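You operate a simulated robot arm through the tools that you are given. There is no shell and no other tool.

The job below is to be done with a simulated robot arm. You get a single attempt, and the scene is never put back.

## Task
Clip the blue sack's neck and put it in the SACKS tray.
Fine: free the clip lock first and set it to HELD again at the end. Where these are worked on the way, their far stop is far enough and under half their travel is too little: clip lock.

The check looks at the end state, three seconds after you hand in, the way a careful person would. Anything else that was tipped, shoved, dropped, spilled or broken makes it a failure.

## Robot
A 7-joint arm with a two-finger parallel gripper, fixed in place. Base frame: the origin is at the foot of the arm, x ahead of it, y to its left, z up. Readings come in m, rad, newtons and seconds.
Its first joint turns from -2.304 to 2.304 rad. Payload 3.91 kg.
Tool frame: the origin (TCP) lies between the finger pads and is the grasp point; the fingertips stand 0.03 m ahead of it; z points along the fingers, y is the line along which they close. Largest opening 0.11 m; finger width 0.02, thickness 0.01; the body of the gripper, 0.048 by 0.112 m, starts 0.055 m behind the TCP.
Orientation is that of the tool frame in the base frame, as a unit quaternion [w, x, y, z]. With the fingers straight down and closing along the base's y, the tool's x points along the base's -x, its y along +y and its z along -z.

## Interface
- The arm moves only by the tool apply_moves. Its argument "rows" is a list of rows, each an object (a shift or turn left out is 0, a gripper value left out holds the last) with "slide": the shift along the base's x, y, z in units of 20 mm (1.0 is 20 mm), a list of three; "angular": the turn, a rotation vector about the base's x, y, z in units of 4 degrees (1.0 is 4 degrees), a list of three; "fingers": the gripper command, from -1 (shut) to 1 (fully open), values between in proportion. In form: [{"slide": [x, y, z], "angular": [rx, ry, rz], "fingers": fingers}, ...]. A call has 1 to 20 rows; each row shifts and turns the commanded pose from where the row before left it. A call with a number of a shift or a turn outside -1 to 1 is refused whole. Rows are played at 5 a second. More than 0.05 m and 0.15 rad between two rows, or a gripper value outside its range, and nothing of the call is played. A pose out of reach is approached as far as the arm can. The call stops where the force on the tool passes 40 N (or 10 N more than at its start, if that is more) or the arm is blocked; 0.2 s more then pass. The fingers move at their own pace (about 0.108 m/s each) and stop on an object; they squeeze with about 42 N. The grip force told is the motor's: it shows also when the fingers shut on nothing. Time passes only in rows, and 0.2 s behind the last, so rows that do not move let the fingers close. The reply holds the time, the measured pose of the TCP, the force on the tool along the base axes, the opening and the grip force, in the units named above and with some noise, with the torque about the TCP (base axes, N m) and any sound that the robot's microphone picked up, and new pictures: "pictures" is both (left out), scene, wrist or none.
- Cameras (640 x 400 px; columns grow to the right, rows downward): "scene" is fixed at [0.4021, 0.501, 1.4784]; the picture's right is [0.39, 0.92, 0.00], its down [0.50, -0.21, -0.84] and it looks along [-0.77, 0.33, -0.54] (base axes); focal length 214 px, centre (320, 200). "wrist" rides on the gripper at [0.072, 0.017, -0.103] in the tool frame; the picture's right is [-0.23, 0.97, 0.00], its down [-0.76, -0.18, -0.62] and it looks along [-0.61, -0.14, 0.78] (tool axes); focal length 222 px, centre (320, 200). There is no depth. A picture from a camera that has moved, and an enlarged one, comes with that camera's place and axes in the base frame and with its lens.
- close_up(camera, box): a new picture of the part [left, top, right, bottom] of that camera's present view, enlarged. The clock stands still meanwhile.
- sign_off(): hands the job in; it is judged then, once.

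Nothing tells you positions but the pictures and the camera data. Unless the task says otherwise, let go and move clear before handing in.

The tools are called as name(argument=value, ...) on one line, values as JSON. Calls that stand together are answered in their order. apply_moves: Moves the arm, as the interface text tells. Its arguments: {"type":"object","properties":{"rows":{"type":"array","items":{"type":"object","properties":{"slide":{"type":"array","items":{"type":"number"}},"angular":{"type":"array","items":{"type":"number"}},"fingers":{"type":"number"}}}},"pictures":{"type":"string","enum":["both","scene","wrist","none"]}},"required":["rows"]} The other tools are called the same way: close_up (camera, box) takes an enlarged picture of a part of a camera's view; sign_off () hands the job in.

At the start:

```text
time_s: 0.0
tool_pos: [0.0733, 0.5429, 1.3396]
tool_rot: [0.001, 0.0, 1.0, 0.0]
wrist_force: [-0.4, -0.5, -0.3]
moment: [-0.02, -0.03, -0.01]
width: 0.1099
grasp_force: 0.1
```

scene: 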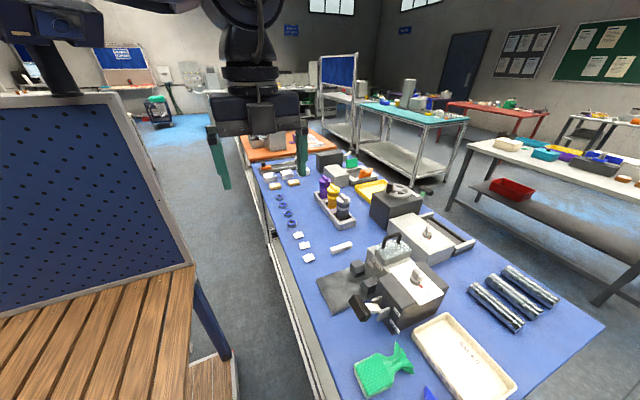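
wrist: 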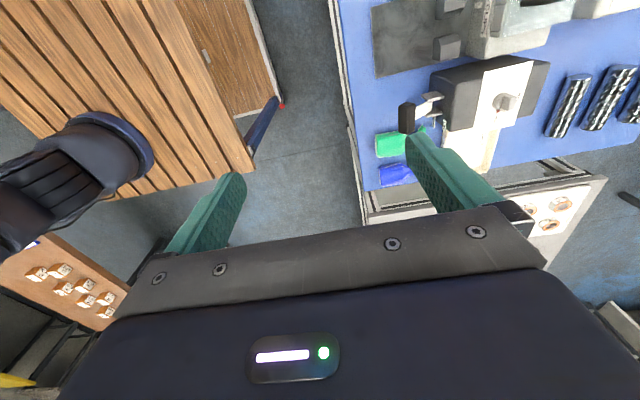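

I see a blue bench with several machines, a green sack, part of a blue sack at the near edge, and a cream tray. I'll enlarge the views to identify things before I move.

close_up(camera="scene", box=[300, 220, 540, 400])

close_up(camera="wrist", box=[340, 0, 640, 200])

close_up(camera="scene", box=[240, 130, 480, 280])

```text
2.22 times, centred on (420, 310) of scene
camera zoom: at [0.4021, 0.501, 1.4784], right [0.39, 0.92, 0.0], down [0.5, -0.21, -0.84], along [-0.77, 0.33, -0.54], focal length 477 px, centre (98, -44)
```

zoom: 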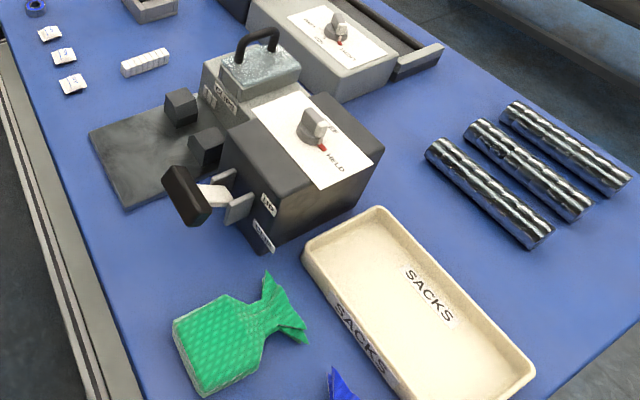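

```text
2.00 times, centred on (490, 100) of wrist
camera zoom: at [0.0012, 0.562, 1.4435], right [0.23, 0.97, 0.0], down [0.76, -0.18, 0.62], along [0.61, -0.14, -0.78], focal length 444 px, centre (-20, 400)
```

zoom: 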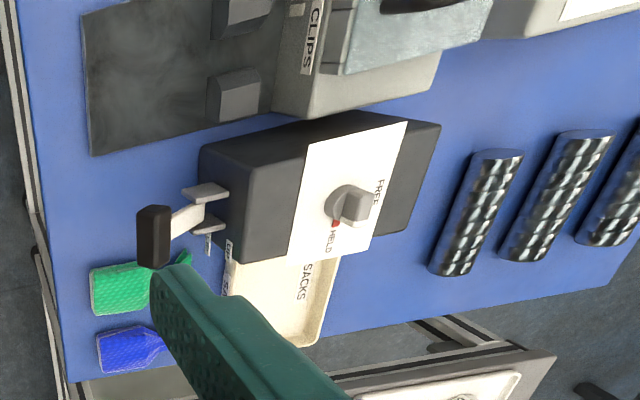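

```text
2.67 times, centred on (360, 205) of scene
camera zoom: at [0.4021, 0.501, 1.4784], right [0.39, 0.92, 0.0], down [0.5, -0.21, -0.84], along [-0.77, 0.33, -0.54], focal length 572 px, centre (213, 187)
```

zoom: 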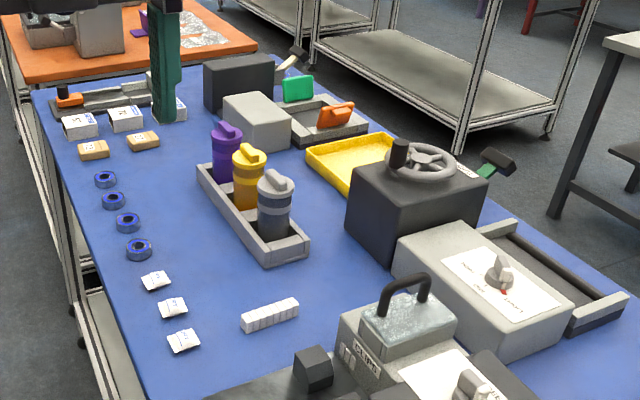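

The bench lies to the arm's left (y of about 0.6 to 1.3, top at z of about 0.88). I'll turn the wrist about 90° so its camera looks across the machine.

apply_moves(rows=[{"angular": [0, 0, 1]}, {"angular": [0, 0, 1]}, {"angular": [0, 0, 1]}, {"angular": [0, 0, 1]}, {"angular": [0, 0, 1]}, {"angular": [0, 0, 1]}, {"angular": [0, 0, 1]}, {"angular": [0, 0, 1]}, {"angular": [0, 0, 1]}, {"angular": [0, 0, 1]}, {"angular": [0, 0, 1]}, {"angular": [0, 0, 1]}, {"angular": [0, 0, 1]}, {"angular": [0, 0, 1]}, {"angular": [0, 0, 1]}, {"angular": [0, 0, 1]}, {"angular": [0, 0, 1]}, {"angular": [0, 0, 1]}, {"angular": [0, 0, 1]}, {"angular": [0, 0, 1]}])

```text
time_s: 4.2
tool_pos: [0.0728, 0.5445, 1.3408]
tool_rot: [-0.001, -0.643, 0.766, 0.0]
wrist_force: [0.0, 0.2, -0.5]
moment: [0.02, -0.01, -0.01]
width: 0.1099
grasp_force: 0.0
camera wrist: at [0.0441, 0.4769, 1.4439], right [-0.92, 0.39, 0.0], down [0.31, 0.72, 0.62], along [0.24, 0.57, -0.78], focal length 222 px, centre (320, 200)
```

scene: 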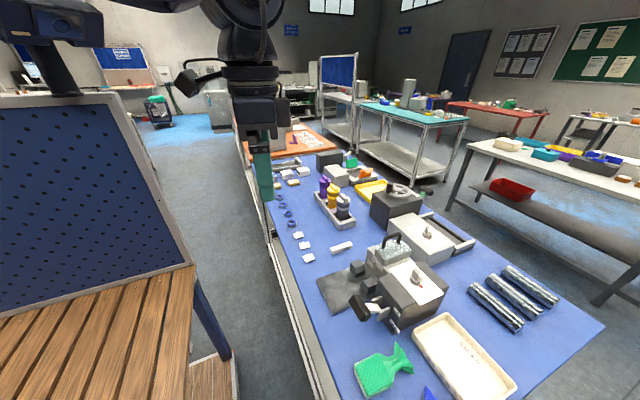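
wrist: 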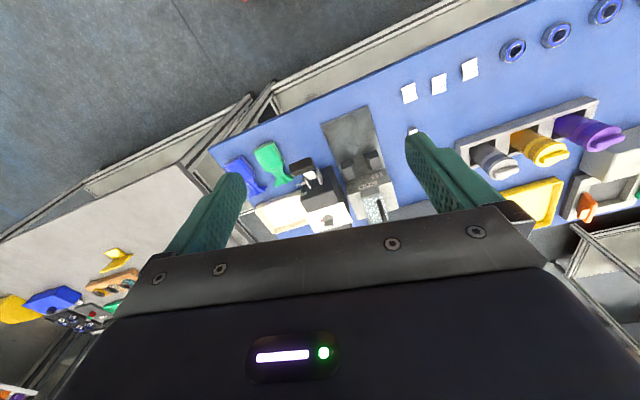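

The wrist camera looks mostly straight down in its upper half. I'll move it above the machine for a plan view.

apply_moves(rows=[{"slide": [0.5, 1, 0], "angular": [0, 0, 1]}, {"slide": [0.5, 1, 0], "angular": [0, 0, 1]}, {"slide": [0.5, 1, 0], "angular": [0, 0, 0.5]}, {"slide": [0.5, 1, 0]}, {"slide": [0.5, 1, 0]}, {"slide": [0.5, 1, 0]}, {"slide": [0.5, 1, 0]}, {"slide": [0.5, 1, 0]}, {"slide": [0.5, 1, 0]}, {"slide": [0.5, 1, 0]}, {"slide": [0.5, 1, 0]}, {"slide": [0.5, 1, 0]}])

```text
time_s: 6.8
tool_pos: [0.1929, 0.783, 1.3393]
tool_rot: [0.001, 0.707, -0.707, 0.0]
wrist_force: [-0.4, 0.0, 0.8]
moment: [0.01, 0.02, 0.0]
width: 0.1099
grasp_force: 0.2
camera wrist: at [0.1757, 0.7124, 1.4436], right [-0.97, 0.23, 0.0], down [0.18, 0.76, 0.62], along [0.14, 0.61, -0.78], focal length 222 px, centre (320, 200)
```

scene: 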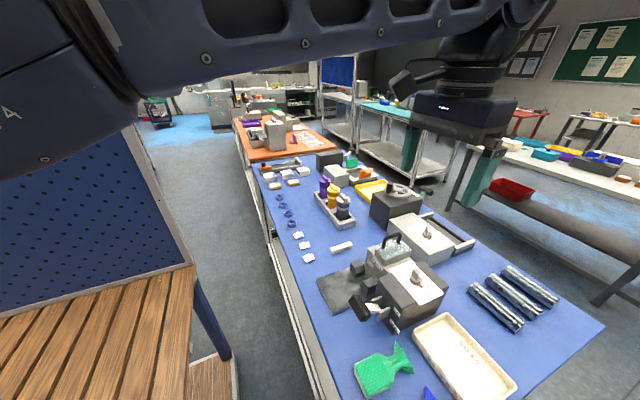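
wrist: 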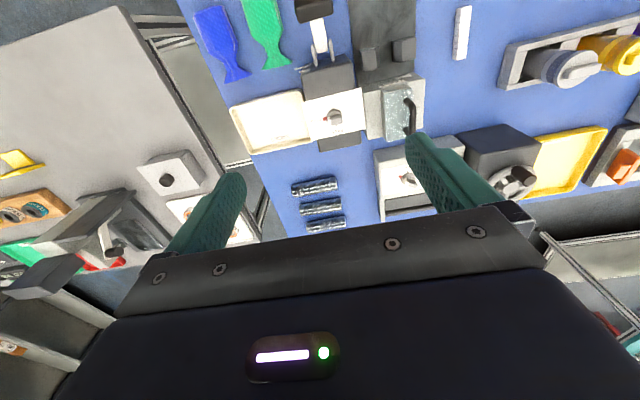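

close_up(camera="wrist", box=[180, 0, 450, 170])

close_up(camera="scene", box=[310, 230, 470, 330])

```text
2.35 times, centred on (315, 85) of wrist
camera zoom: at [0.1757, 0.7124, 1.4436], right [-0.97, 0.23, 0.0], down [0.18, 0.76, 0.62], along [0.14, 0.61, -0.78], focal length 523 px, centre (332, 471)
```

zoom: 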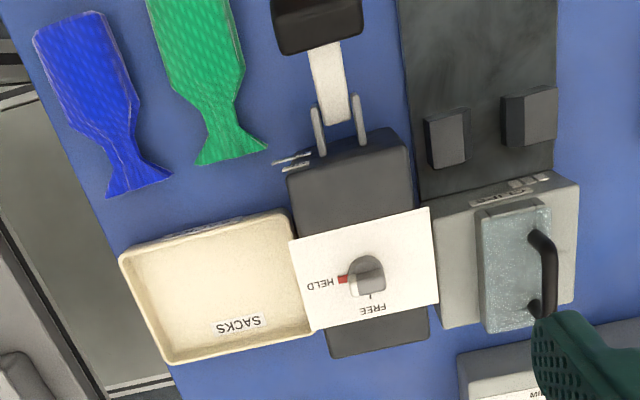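

```text
4.00 times, centred on (390, 280) of scene
camera zoom: at [0.4021, 0.501, 1.4784], right [0.39, 0.92, 0.0], down [0.5, -0.21, -0.84], along [-0.77, 0.33, -0.54], focal length 858 px, centre (40, -120)
```

zoom: 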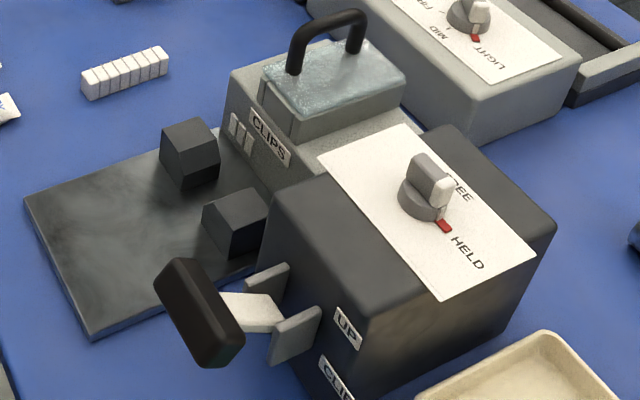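

The clip machine is the dark box: a lever in front (UP/CLIP) and a HELD/FREE knob on top, now at HELD. The sacks lie in front of the SACKS tray. I'll back off and tilt the wrist to see the machine from the front.

apply_moves(rows=[{"slide": [-0.1, -1, 0]}, {"slide": [-0.1, -1, 0]}, {"slide": [-0.1, -1, 0]}, {"slide": [-0.1, -1, -0.2]}, {"slide": [-0.1, -1, -0.4]}, {"slide": [-0.1, -1, -0.4], "angular": [1, 0, 0]}, {"slide": [-0.1, -1, -0.4], "angular": [1, 0, 0]}, {"slide": [-0.1, -1, -0.4], "angular": [1, 0, 0]}, {"slide": [-0.1, -1, -0.4], "angular": [1, 0, 0]}, {"slide": [-0.1, -1, -0.4], "angular": [1, 0, 0]}, {"slide": [-0.1, -1, -0.4], "angular": [1, 0, 0]}, {"slide": [-0.1, -1, -0.4], "angular": [1, 0, 0]}, {"slide": [-0.1, -1, -0.4], "angular": [1, 0, 0]}, {"slide": [-0.1, -1, -0.4]}, {"slide": [-0.1, -1, -0.4]}, {"slide": [-0.1, -1, -0.4]}], pictures="wrist")

```text
time_s: 10.2
tool_pos: [0.1618, 0.4633, 1.2377]
tool_rot: [0.195, -0.678, 0.681, 0.195]
wrist_force: [-0.2, -0.3, 0.3]
moment: [-0.01, 0.02, 0.0]
width: 0.1099
grasp_force: 0.1
camera wrist: at [0.1442, 0.3492, 1.288], right [-0.97, 0.19, 0.12], down [0.18, 0.32, 0.93], along [0.14, 0.93, -0.34], focal length 222 px, centre (320, 200)
```

wrist: 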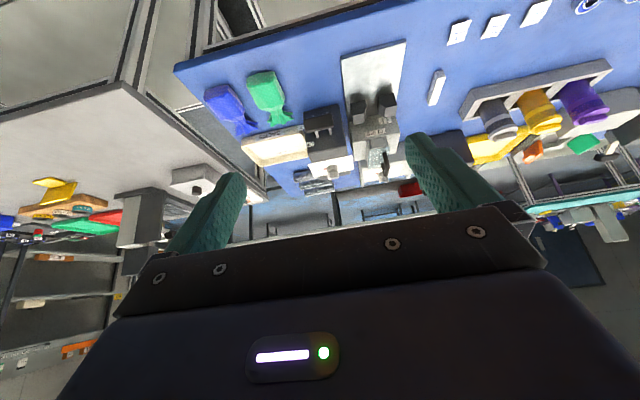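

close_up(camera="wrist", box=[230, 80, 430, 205])

close_up(camera="wrist", box=[290, 85, 370, 135])

close_up(camera="wrist", box=[340, 85, 420, 185])

```text
3.20 times, centred on (330, 142) of wrist
camera zoom: at [0.1442, 0.3492, 1.288], right [-0.97, 0.19, 0.12], down [0.18, 0.32, 0.93], along [0.14, 0.93, -0.34], focal length 711 px, centre (288, 384)
```

zoom: 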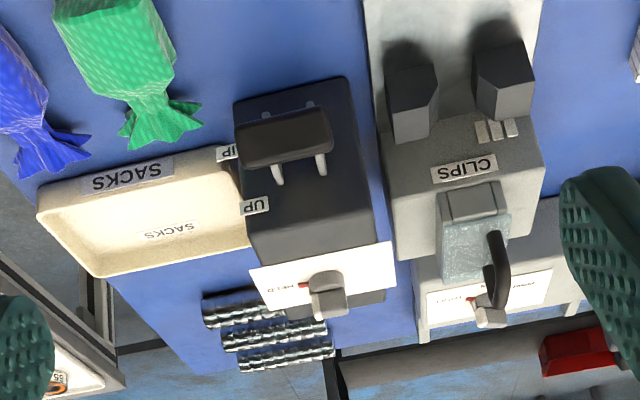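

```text
8.00 times, centred on (330, 110) of wrist
camera zoom: at [0.1442, 0.3492, 1.288], right [-0.97, 0.19, 0.12], down [0.18, 0.32, 0.93], along [0.14, 0.93, -0.34], focal length 1777 px, centre (240, 920)
```

zoom: 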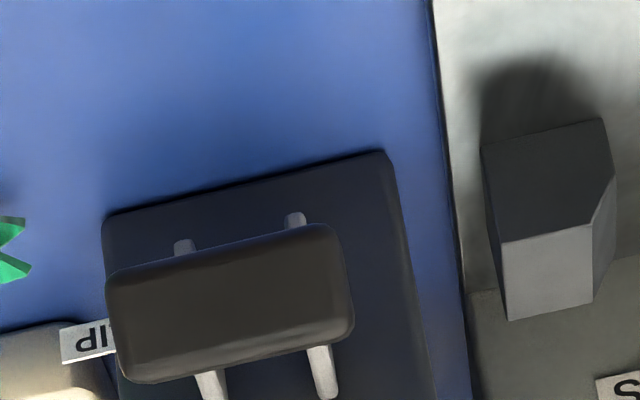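

```text
4.00 times, centred on (380, 135) of wrist
camera zoom: at [0.1442, 0.3492, 1.288], right [-0.97, 0.19, 0.12], down [0.18, 0.32, 0.93], along [0.14, 0.93, -0.34], focal length 888 px, centre (80, 460)
```

zoom: 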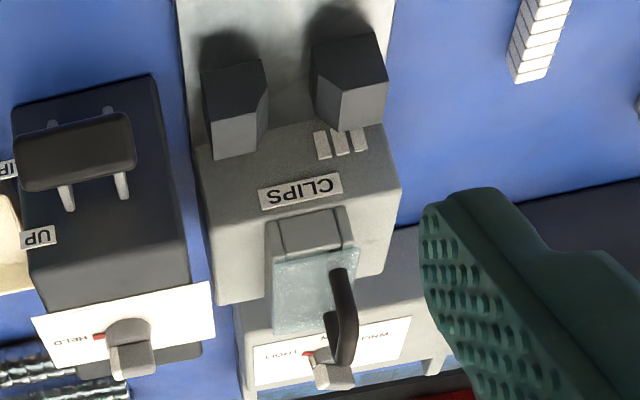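

The CLIPS station has two jaw posts on a pad and a lidded hopper behind them. The lever box with the HELD/FREE knob sits to its right (+x). I want a closer look at the hopper and jaws from above.

apply_moves(rows=[{"slide": [-0.1, 1, 0], "angular": [-1, 0, 0]}, {"slide": [-0.1, 1, 0], "angular": [-1, 0, 0]}, {"slide": [-0.1, 1, 0], "angular": [-1, 0, 0]}, {"slide": [-0.1, 1, 0], "angular": [-1, 0, 0]}, {"slide": [-0.1, 1, 0]}, {"slide": [-0.1, 1, 0]}, {"slide": [-0.1, 1, 0]}, {"slide": [-0.2, 1, 0]}, {"slide": [-0.2, 1, 0]}, {"slide": [-0.2, 1, 0]}, {"slide": [-0.2, 1, 0]}, {"slide": [-0.2, 1, 0]}, {"slide": [-0.2, 1, 0]}, {"slide": [-0.2, 1, 0]}], pictures="wrist")

```text
time_s: 13.2
tool_pos: [0.1202, 0.7455, 1.2394]
tool_rot: [0.099, -0.7, 0.7, 0.099]
wrist_force: [0.2, -1.1, 0.4]
moment: [0.01, 0.01, 0.0]
width: 0.1099
grasp_force: 0.1
camera wrist: at [0.1031, 0.648, 1.3184], right [-0.97, 0.22, 0.06], down [0.18, 0.56, 0.81], along [0.14, 0.8, -0.58], focal length 222 px, centre (320, 200)
```

wrist: 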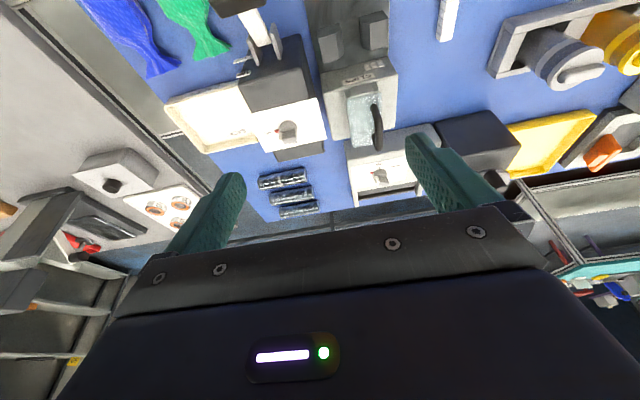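

close_up(camera="wrist", box=[220, 0, 460, 150])

close_up(camera="wrist", box=[310, 0, 406, 60])

close_up(camera="wrist", box=[310, 65, 422, 185])

close_up(camera="wrist", box=[220, 0, 316, 60])

```text
2.67 times, centred on (340, 75) of wrist
camera zoom: at [0.1031, 0.648, 1.3184], right [-0.97, 0.22, 0.06], down [0.18, 0.56, 0.81], along [0.14, 0.8, -0.58], focal length 592 px, centre (267, 533)
```

zoom: 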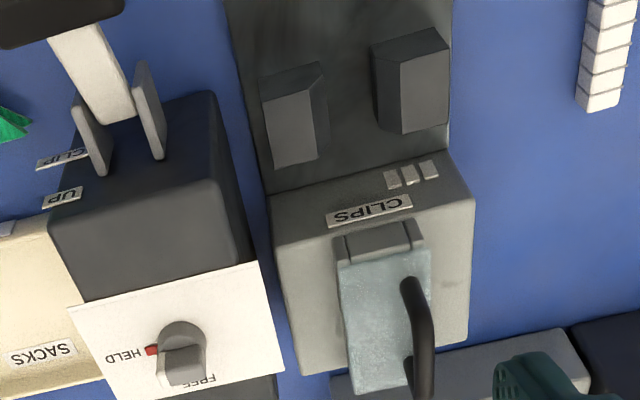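

```text
6.67 times, centred on (358, 30) of wrist
camera zoom: at [0.1031, 0.648, 1.3184], right [-0.97, 0.22, 0.06], down [0.18, 0.56, 0.81], along [0.14, 0.8, -0.58], focal length 1481 px, centre (67, 1333)
```

zoom: 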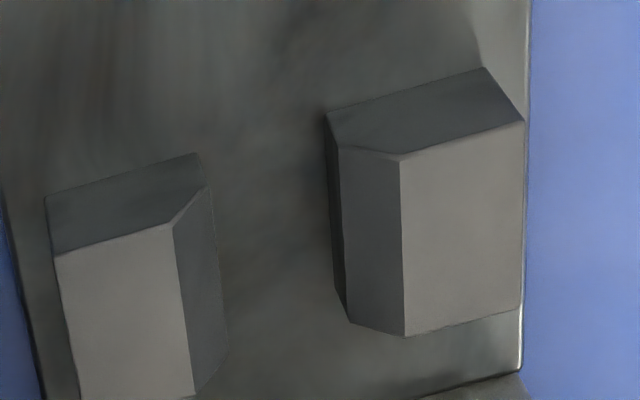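

```text
3.33 times, centred on (366, 125) of wrist
camera zoom: at [0.1031, 0.648, 1.3184], right [-0.97, 0.22, 0.06], down [0.18, 0.56, 0.81], along [0.14, 0.8, -0.58], focal length 740 px, centre (167, 450)
```

zoom: 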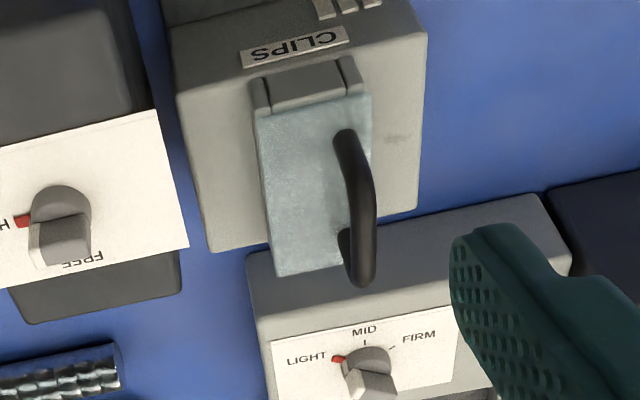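

```text
6.67 times, centred on (268, 30) of wrist
camera zoom: at [0.1031, 0.648, 1.3184], right [-0.97, 0.22, 0.06], down [0.18, 0.56, 0.81], along [0.14, 0.8, -0.58], focal length 1481 px, centre (667, 1333)
```

zoom: 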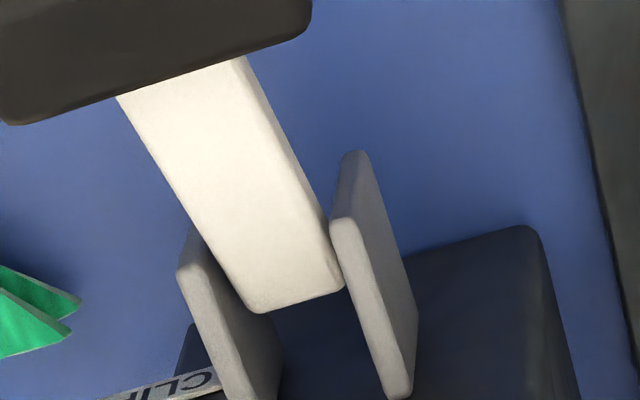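

Behind the jaws there's a magazine with a translucent hinged lid and a handle. I'll move closer to see whether it already holds clips or whether the white strip on the bench is a refill.

apply_moves(rows=[{"slide": [-0.6, 0.8, -0.7], "angular": [-1, 0, 0]}, {"slide": [-0.6, 0.8, -0.7], "angular": [-1, 0, 0]}, {"slide": [-0.6, 0.8, -0.7], "angular": [-1, 0, 0]}, {"slide": [-0.6, 0.8, -0.7], "angular": [-1, 0, 0]}, {"slide": [-0.6, 0.8, -0.7]}], pictures="wrist")

close_up(camera="scene", box=[350, 230, 430, 280])

close_up(camera="scene", box=[290, 220, 370, 270])

```text
time_s: 14.4
tool_pos: [0.0596, 0.8248, 1.1701]
tool_rot: [0.0, -0.707, 0.707, 0.0]
wrist_force: [1.6, -0.4, 0.5]
moment: [0.02, 0.01, -0.02]
width: 0.1098
grasp_force: 0.1
camera wrist: at [0.0426, 0.7533, 1.2733], right [-0.97, 0.23, 0.0], down [0.18, 0.76, 0.62], along [0.14, 0.61, -0.78], focal length 222 px, centre (320, 200)
```

wrist: 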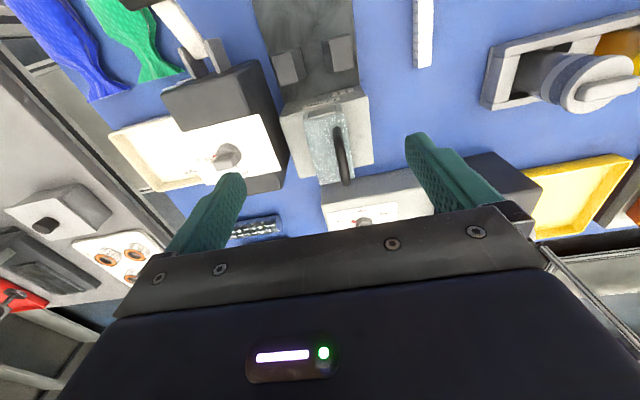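

```text
8.00 times, centred on (390, 255) of scene
camera zoom: at [0.4021, 0.501, 1.4784], right [0.39, 0.92, 0.0], down [0.5, -0.21, -0.84], along [-0.77, 0.33, -0.54], focal length 1716 px, centre (-240, -240)
```

zoom: 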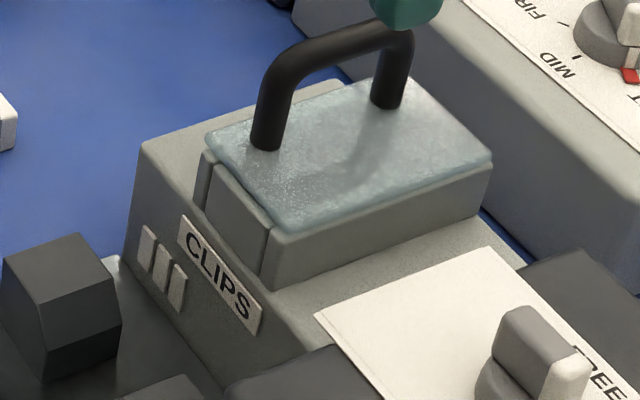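

```text
8.00 times, centred on (330, 245) of scene
camera zoom: at [0.4021, 0.501, 1.4784], right [0.39, 0.92, 0.0], down [0.5, -0.21, -0.84], along [-0.77, 0.33, -0.54], focal length 1716 px, centre (240, -160)
```

zoom: 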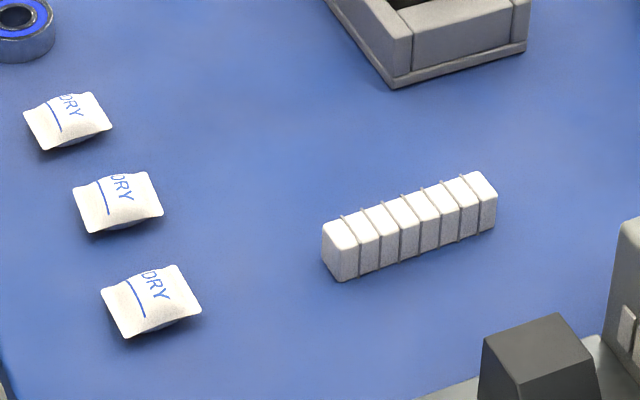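

close_up(camera="wrist", box=[270, 70, 390, 190])

close_up(camera="wrist", box=[250, 0, 450, 110])

```text
3.33 times, centred on (330, 130) of wrist
camera zoom: at [0.0426, 0.7533, 1.2733], right [-0.97, 0.23, 0.0], down [0.18, 0.76, 0.62], along [0.14, 0.61, -0.78], focal length 740 px, centre (287, 433)
```

zoom: 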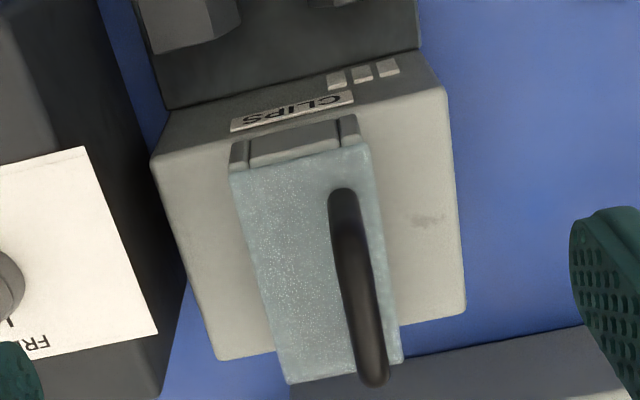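

```text
3.20 times, centred on (350, 55) of wrist
camera zoom: at [0.0426, 0.7533, 1.2733], right [-0.97, 0.23, 0.0], down [0.18, 0.76, 0.62], along [0.14, 0.61, -0.78], focal length 711 px, centre (224, 664)
```

zoom: 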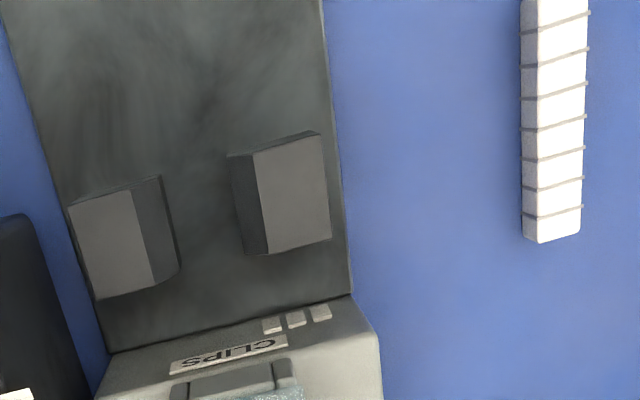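

The lid is a loose frosted plate with a U-handle, over a pocket of about 5×10 cm that would fit the 8 cm white clip stick. First the lock, so I'll go above the knob for an accurate look.

apply_moves(rows=[{"slide": [1, 0.3, 0]}, {"slide": [1, 0.3, 0]}, {"slide": [1, 0.3, 0]}, {"slide": [1, 0.3, 0]}, {"slide": [1, 0.3, 0]}, {"slide": [1, 0.3, 0]}, {"slide": [0.8, 0.2, 0]}], pictures="wrist")

close_up(camera="wrist", box=[250, 40, 410, 140])

close_up(camera="scene", box=[380, 250, 460, 300])

```text
time_s: 16.0
tool_pos: [0.1961, 0.8635, 1.1716]
tool_rot: [0.0, 0.707, -0.707, 0.0]
wrist_force: [0.3, -0.5, -0.1]
moment: [-0.01, -0.04, 0.04]
width: 0.1102
grasp_force: 0.0
camera wrist: at [0.1783, 0.7924, 1.2757], right [-0.97, 0.23, 0.0], down [0.18, 0.76, 0.62], along [0.14, 0.61, -0.78], focal length 222 px, centre (320, 200)
```

wrist: 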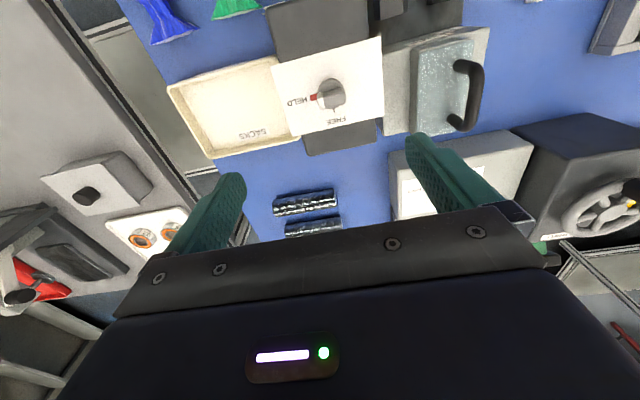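

```text
4.00 times, centred on (330, 90) of wrist
camera zoom: at [0.1783, 0.7924, 1.2757], right [-0.97, 0.23, 0.0], down [0.18, 0.76, 0.62], along [0.14, 0.61, -0.78], focal length 888 px, centre (280, 640)
```

zoom: 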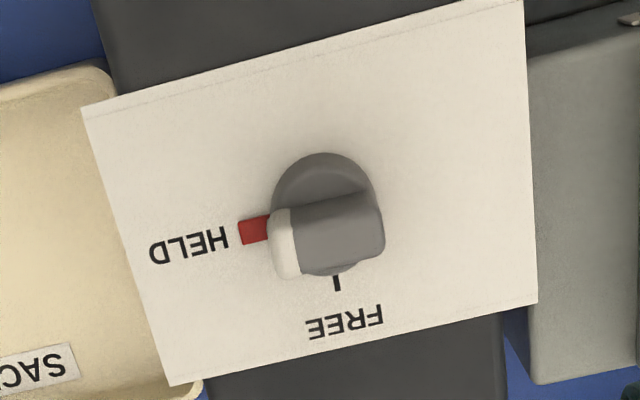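

```text
8.00 times, centred on (420, 275) of scene
camera zoom: at [0.4021, 0.501, 1.4784], right [0.39, 0.92, 0.0], down [0.5, -0.21, -0.84], along [-0.77, 0.33, -0.54], focal length 1716 px, centre (-480, -400)
```

zoom: 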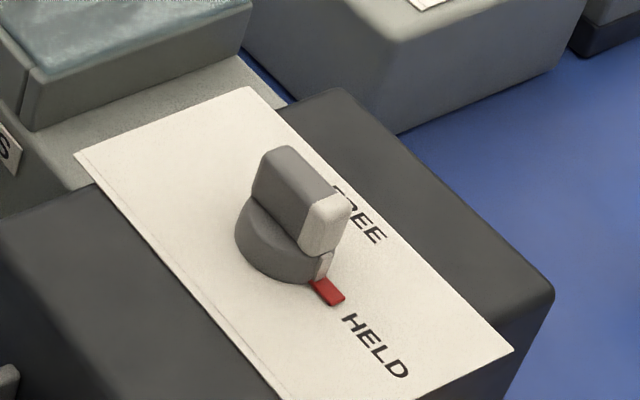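

The knob's bar points at HELD (+x) and FREE is at +y; I place it at about (0.180, 0.851), plate z of about 1.02 and knob top about 1.05. I'll turn the gripper back so it closes along y and grips the bar, staying high while turning.

apply_moves(rows=[{"slide": [-0.25, -0.2, 0], "angular": [0, 0, -1]}, {"slide": [-0.25, -0.2, 0], "angular": [0, 0, -1]}, {"slide": [-0.25, -0.2, 0], "angular": [0, 0, -1]}, {"angular": [0, 0, -1]}, {"angular": [0, 0, -1]}, {"angular": [0, 0, -1]}, {"angular": [0, 0, -1]}, {"angular": [0, 0, -1]}, {"angular": [0, 0, -1]}, {"angular": [0, 0, -1]}, {"angular": [0, 0, -1]}, {"angular": [0, 0, -1]}, {"angular": [0, 0, -1]}, {"angular": [0, 0, -1]}, {"angular": [0, 0, -1]}, {"angular": [0, 0, -1]}, {"angular": [0, 0, -1]}, {"angular": [0, 0, -1]}, {"angular": [0, 0, -1]}, {"angular": [0, 0, -1]}], pictures="none")

apply_moves(rows=[{"slide": [0, 0, -0.5], "angular": [0, 0, -1], "fingers": 0.2}, {"slide": [0, 0, -0.5], "angular": [0, 0, -1], "fingers": 0.0}, {"slide": [0, 0, -0.5], "angular": [0, 0, -0.5], "fingers": 0.0}], pictures="both")

```text
time_s: 20.2
tool_pos: [0.1802, 0.8513, 1.1716]
tool_rot: [0.0, -0.087, 0.996, 0.0]
wrist_force: [-0.3, 1.0, -0.9]
moment: [-0.01, 0.03, 0.02]
width: 0.11
grasp_force: 0.0
```

```text
time_s: 21.0
tool_pos: [0.1803, 0.8508, 1.14]
tool_rot: [-0.001, 0.001, 1.0, 0.0]
wrist_force: [-0.1, 0.3, -0.3]
moment: [0.05, -0.03, -0.03]
width: 0.0552
grasp_force: 0.1
camera wrist: at [0.1086, 0.8695, 1.2436], right [0.23, 0.97, 0.0], down [0.76, -0.18, 0.62], along [0.61, -0.14, -0.78], focal length 222 px, centre (320, 200)
```

scene: 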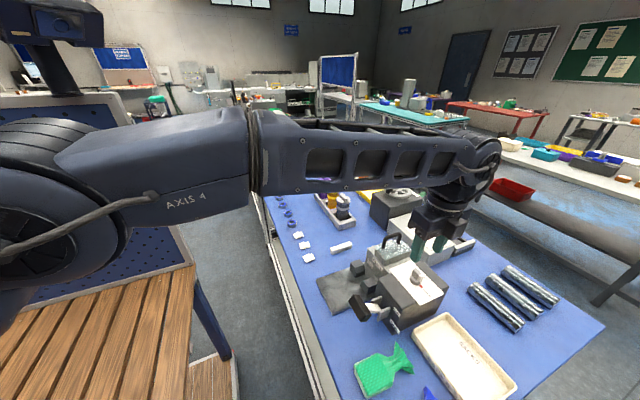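
wrist: 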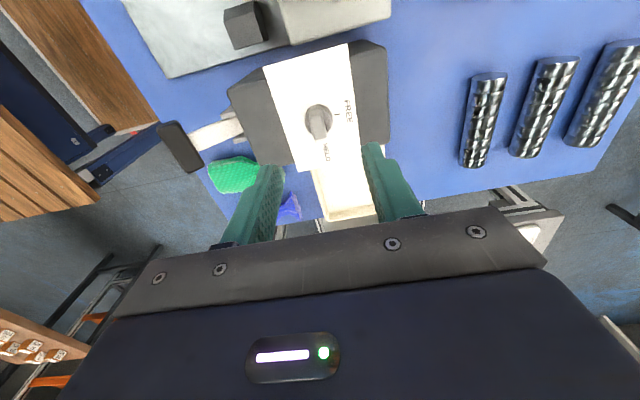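

close_up(camera="wrist", box=[240, 60, 400, 180])

close_up(camera="scene", box=[380, 230, 460, 300])

```text
3.33 times, centred on (320, 120) of wrist
camera zoom: at [0.1086, 0.8695, 1.2436], right [0.23, 0.97, 0.0], down [0.76, -0.18, 0.62], along [0.61, -0.14, -0.78], focal length 740 px, centre (320, 467)
```

zoom: 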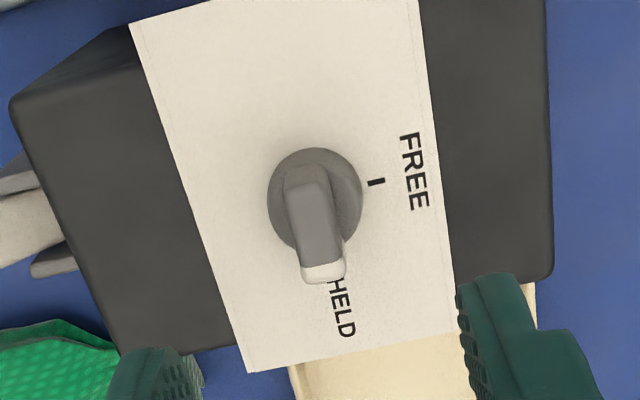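

```text
5.71 times, centred on (420, 265) of scene
camera zoom: at [0.4021, 0.501, 1.4784], right [0.39, 0.92, 0.0], down [0.5, -0.21, -0.84], along [-0.77, 0.33, -0.54], focal length 1226 px, centre (-251, -171)
```

zoom: 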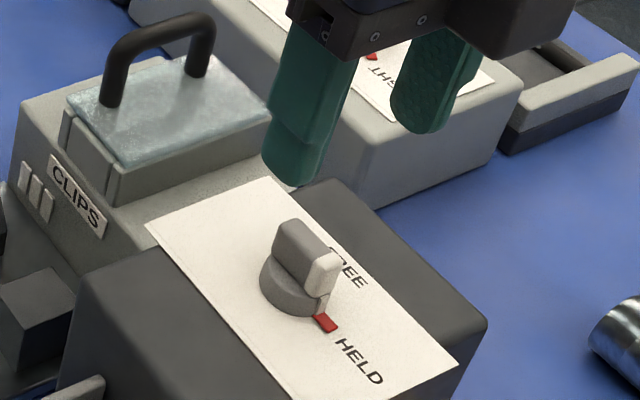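

The knob centre agrees with the TCP to within a couple of mm. I'll descend so the tips straddle the bar, then close.

apply_moves(rows=[{"slide": [0, 0, -1], "fingers": 0.0}, {"slide": [0, 0, -1]}, {"slide": [0, 0, -1]}, {"slide": [0, 0, -0.6]}, {"fingers": -1}, {}, {}, {}], pictures="both")

```text
time_s: 22.8
tool_pos: [0.1808, 0.8493, 1.0679]
tool_rot: [0.0, 0.0, 1.0, -0.002]
wrist_force: [-1.3, -27.5, -1.6]
moment: [-0.56, -0.12, 0.02]
width: 0.012
grasp_force: 45.1
camera wrist: at [0.1086, 0.8684, 1.1714], right [0.23, 0.97, 0.0], down [0.76, -0.18, 0.62], along [0.61, -0.14, -0.78], focal length 222 px, centre (320, 200)
```

scene: 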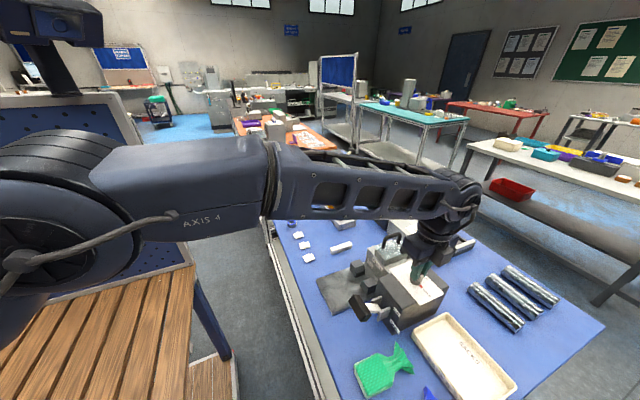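
wrist: 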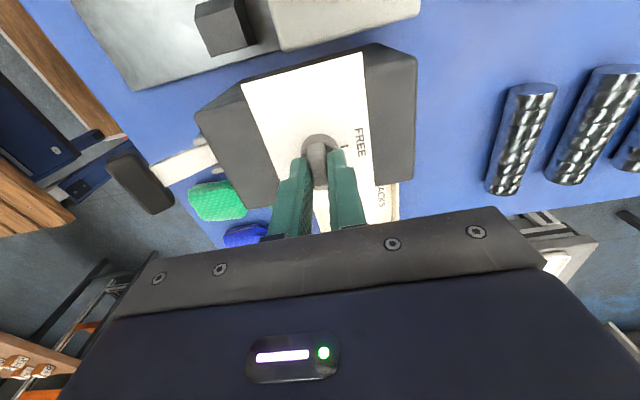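

apply_moves(rows=[{"slide": [0, -0.08, 0]}, {}], pictures="none")

```text
time_s: 23.4
tool_pos: [0.1813, 0.8498, 1.0683]
tool_rot: [0.0, 0.001, 1.0, 0.001]
wrist_force: [1.8, -7.4, -0.9]
moment: [-0.21, 0.38, 0.03]
width: 0.0119
grasp_force: 45.1
```

apply_moves(rows=[{"slide": [0, -0.02, 0], "angular": [0, 0, 1]}, {"angular": [0, 0, 1]}, {"angular": [0, 0, 1]}, {"angular": [0, 0, 1]}, {"angular": [0, 0, 1]}, {"angular": [0, 0, 1]}], pictures="none")

```text
time_s: 24.8
tool_pos: [0.1813, 0.8506, 1.0678]
tool_rot: [0.0, -0.207, 0.978, 0.0]
wrist_force: [2.1, 17.3, -8.3]
moment: [0.89, -1.04, -0.02]
width: 0.012
grasp_force: 45.0
```

apply_moves(rows=[{"slide": [0, 0.05, 0.0], "angular": [0, 0, 1]}, {"angular": [0, 0, 1]}, {"angular": [0, 0, 1]}, {"angular": [0, 0, 1]}, {"angular": [0, 0, 1]}, {"angular": [0, 0, 1]}], pictures="none")

```text
time_s: 26.2
tool_pos: [0.1812, 0.8507, 1.0685]
tool_rot: [-0.001, -0.407, 0.914, -0.001]
wrist_force: [0.5, -9.0, -4.8]
moment: [-1.08, 0.79, 0.01]
width: 0.0118
grasp_force: 44.8
```

apply_moves(rows=[{"slide": [0, -0.03, 0.0], "angular": [0, 0, 1]}, {"angular": [0, 0, 1]}, {"angular": [0, 0, 1]}, {"angular": [0, 0, 1]}, {"angular": [0, 0, 1]}, {"angular": [0, 0, 1]}], pictures="none")

apply_moves(rows=[{"angular": [0, 0, 1]}, {"angular": [0, 0, 1]}, {"angular": [0, 0, 1]}, {"angular": [0, 0, 1]}, {"angular": [0, 0, 0.5]}], pictures="both")

```text
time_s: 27.6
tool_pos: [0.18, 0.8508, 1.0693]
tool_rot: [0.0, -0.587, 0.809, 0.002]
wrist_force: [-3.4, 9.5, -3.0]
moment: [1.56, -0.36, 0.01]
width: 0.0119
grasp_force: 45.0
```

```text
time_s: 28.8
tool_pos: [0.1811, 0.851, 1.0678]
tool_rot: [0.0, -0.707, 0.707, 0.0]
wrist_force: [-4.2, 17.3, 8.9]
moment: [1.38, 0.1, -0.05]
width: 0.0119
grasp_force: 44.9
camera wrist: at [0.1634, 0.7794, 1.1714], right [-0.97, 0.23, 0.0], down [0.18, 0.76, 0.62], along [0.14, 0.61, -0.78], focal length 222 px, centre (320, 200)
```

scene: 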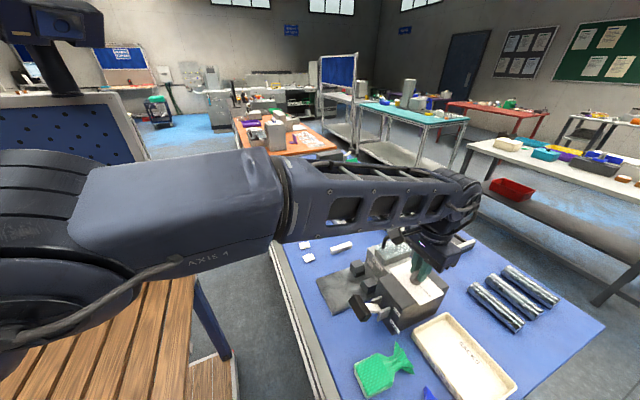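
wrist: 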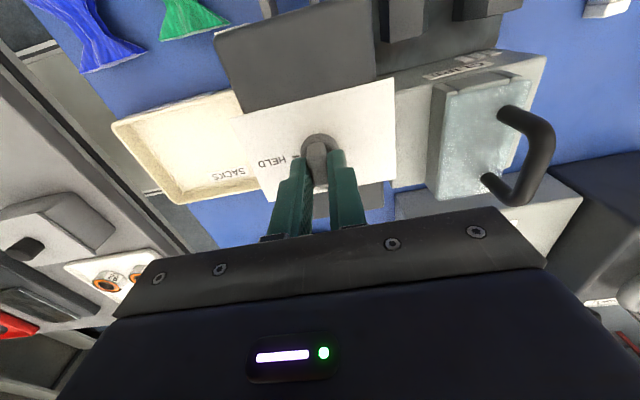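

The knob appears turned. I'll release, rise and look.

apply_moves(rows=[{"fingers": 0}, {}, {"slide": [0, 0, 1]}, {"slide": [0, 0, 1]}, {"slide": [0, 0, 1]}, {"slide": [0, 0, 1]}], pictures="wrist")

close_up(camera="wrist", box=[230, 50, 390, 150])

close_up(camera="scene", box=[380, 250, 460, 300])

```text
time_s: 30.2
tool_pos: [0.18, 0.8493, 1.1474]
tool_rot: [0.0, -0.707, 0.707, 0.0]
wrist_force: [-0.2, -0.4, -0.3]
moment: [-0.01, -0.02, -0.01]
width: 0.0549
grasp_force: 0.1
camera wrist: at [0.1625, 0.779, 1.2513], right [-0.97, 0.23, 0.0], down [0.18, 0.76, 0.62], along [0.14, 0.61, -0.78], focal length 222 px, centre (320, 200)
```

wrist: 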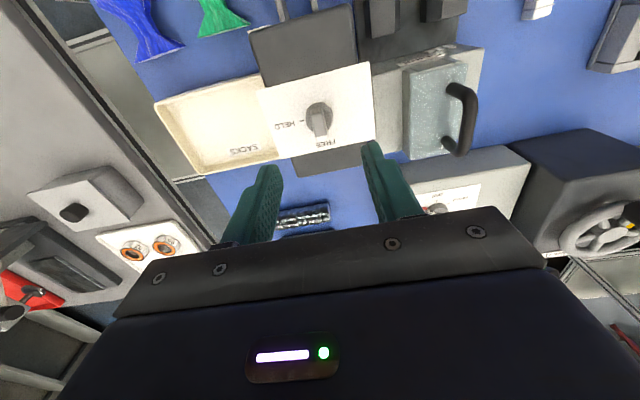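

```text
4.00 times, centred on (310, 100) of wrist
camera zoom: at [0.1625, 0.779, 1.2513], right [-0.97, 0.23, 0.0], down [0.18, 0.76, 0.62], along [0.14, 0.61, -0.78], focal length 888 px, centre (360, 600)
```

zoom: 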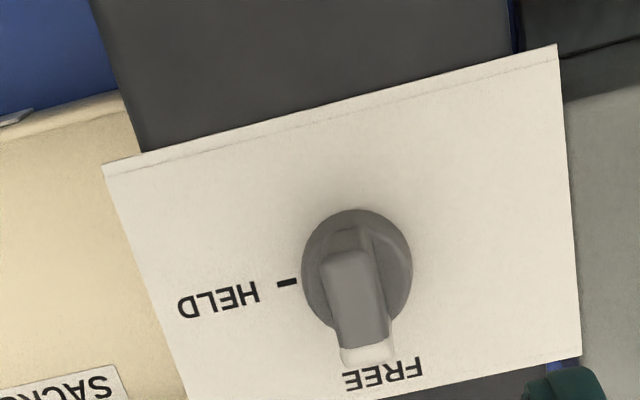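

```text
8.00 times, centred on (420, 275) of scene
camera zoom: at [0.4021, 0.501, 1.4784], right [0.39, 0.92, 0.0], down [0.5, -0.21, -0.84], along [-0.77, 0.33, -0.54], focal length 1716 px, centre (-480, -400)
```

zoom: 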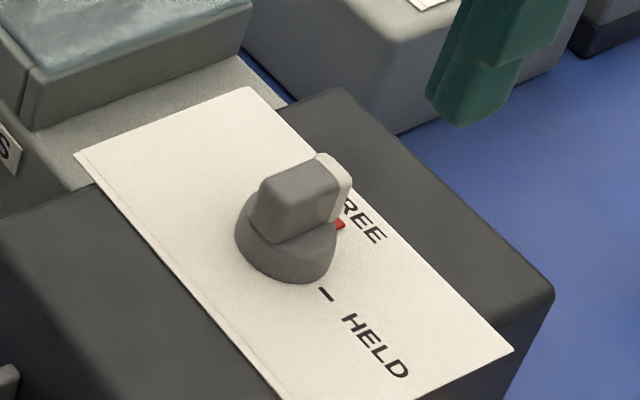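

The lock is at FREE. Next I'll check the magazine under the frosted lid, measuring its handle first.

close_up(camera="wrist", box=[390, 30, 510, 170])

close_up(camera="scene", box=[350, 225, 430, 285])

```text
2.86 times, centred on (450, 100) of wrist
camera zoom: at [0.1625, 0.779, 1.2513], right [-0.97, 0.23, 0.0], down [0.18, 0.76, 0.62], along [0.14, 0.61, -0.78], focal length 635 px, centre (-51, 486)
```

zoom: 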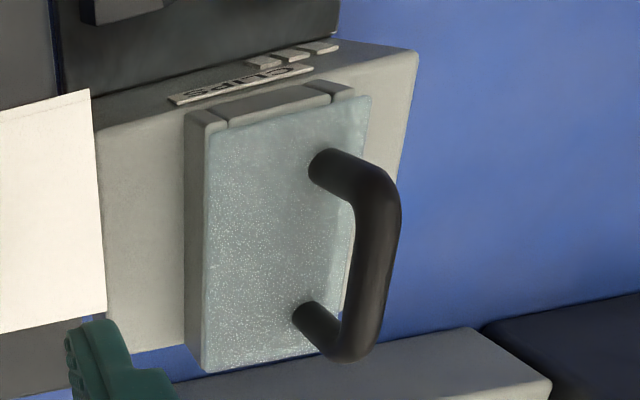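

```text
6.67 times, centred on (390, 255) of scene
camera zoom: at [0.4021, 0.501, 1.4784], right [0.39, 0.92, 0.0], down [0.5, -0.21, -0.84], along [-0.77, 0.33, -0.54], focal length 1430 px, centre (-147, -167)
```

zoom: 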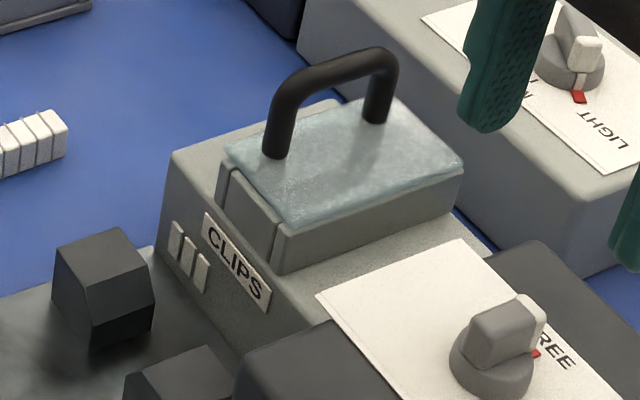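

apply_moves(rows=[{"slide": [-1, 0.28, 0], "fingers": 0}, {"slide": [-1, 0.28, 0]}, {"slide": [-1, 0.28, 0]}, {"slide": [-1, 0.28, 0]}, {"slide": [-1, 0.28, 0]}, {"slide": [-1, 0.28, 0]}, {"slide": [-0.55, 0.15, 0]}, {"slide": [0, 0, -1]}, {}])

close_up(camera="wrist", box=[250, 80, 410, 200])

close_up(camera="scene", box=[350, 205, 450, 285])

```text
time_s: 32.2
tool_pos: [0.0501, 0.8879, 1.1286]
tool_rot: [0.0, 0.707, -0.707, 0.0]
wrist_force: [-0.4, -0.1, -0.5]
moment: [0.01, -0.02, -0.02]
width: 0.055
grasp_force: 0.1
camera wrist: at [0.0327, 0.8168, 1.232], right [-0.97, 0.23, 0.0], down [0.18, 0.76, 0.62], along [0.14, 0.61, -0.78], focal length 222 px, centre (320, 200)
```

scene: 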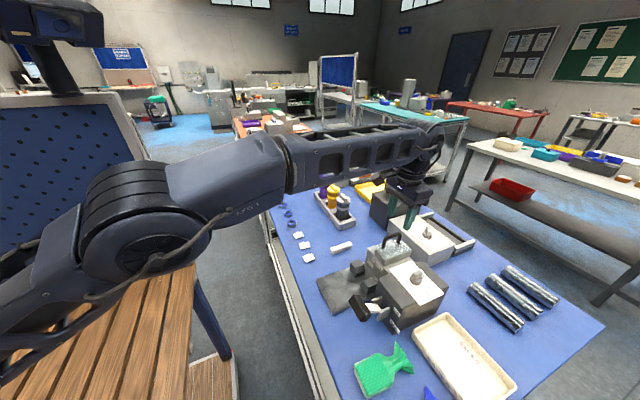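
wrist: 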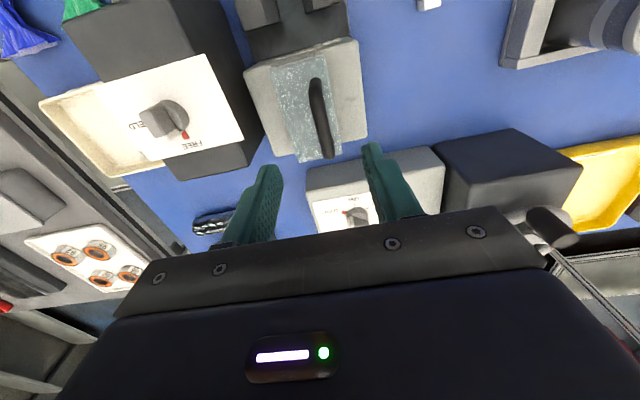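

```text
3.33 times, centred on (330, 140) of wrist
camera zoom: at [0.0327, 0.8168, 1.232], right [-0.97, 0.23, 0.0], down [0.18, 0.76, 0.62], along [0.14, 0.61, -0.78], focal length 740 px, centre (287, 400)
```

zoom: 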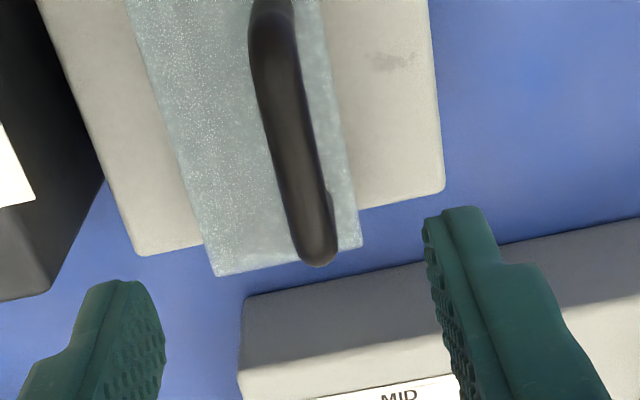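

```text
5.00 times, centred on (400, 245) of scene
camera zoom: at [0.4021, 0.501, 1.4784], right [0.39, 0.92, 0.0], down [0.5, -0.21, -0.84], along [-0.77, 0.33, -0.54], focal length 1072 px, centre (-80, -25)
```

zoom: 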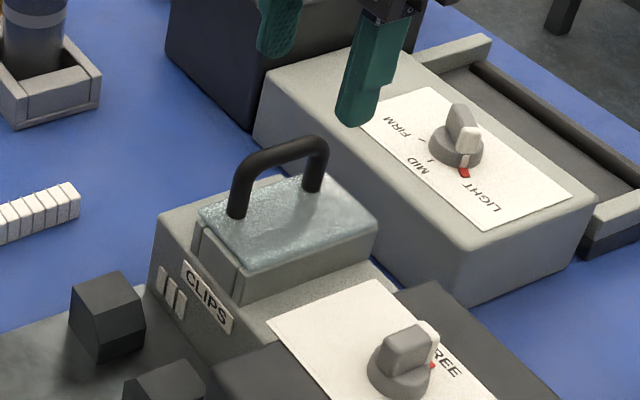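

apply_moves(rows=[{"slide": [-0.13, -0.22, -0.9]}, {"slide": [0, 0, -0.9]}, {"slide": [0, 0, -0.9]}, {"slide": [0, 0, -0.95]}, {"fingers": -0.5}, {"fingers": -1}, {}, {}], pictures="both")

close_up(camera="scene", box=[350, 205, 450, 285])

```text
time_s: 34.0
tool_pos: [0.0478, 0.8824, 1.0548]
tool_rot: [0.0, 0.708, -0.707, 0.001]
wrist_force: [-2.0, 2.8, 1.1]
moment: [0.09, 0.04, 0.02]
width: 0.0113
grasp_force: 45.2
camera wrist: at [0.0297, 0.811, 1.1591], right [-0.97, 0.23, 0.0], down [0.18, 0.76, 0.62], along [0.14, 0.61, -0.78], focal length 222 px, centre (320, 200)
```

scene: 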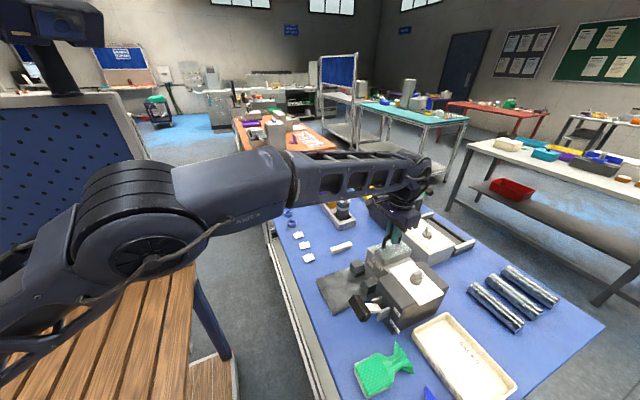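
wrist: 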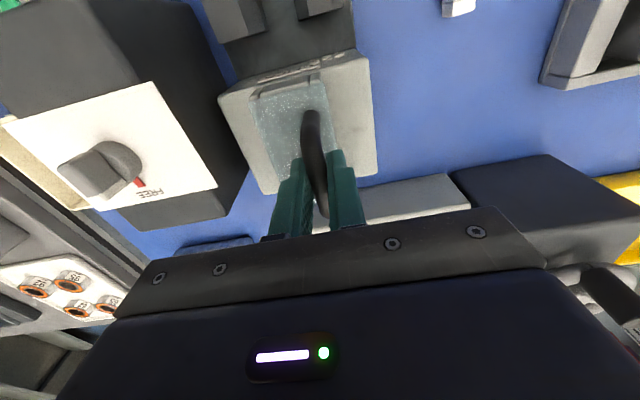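

```text
5.00 times, centred on (400, 245) of scene
camera zoom: at [0.4021, 0.501, 1.4784], right [0.39, 0.92, 0.0], down [0.5, -0.21, -0.84], along [-0.77, 0.33, -0.54], focal length 1072 px, centre (-80, -25)
```

zoom: 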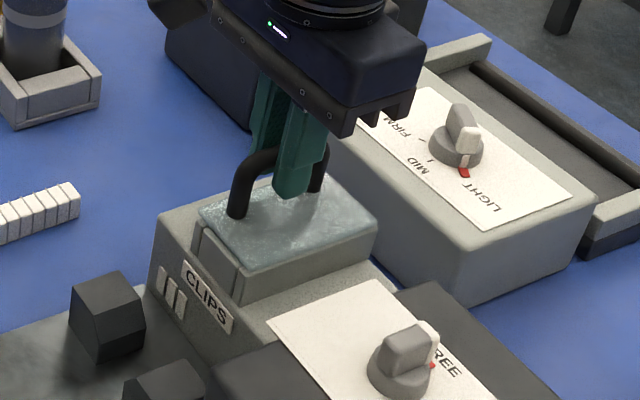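

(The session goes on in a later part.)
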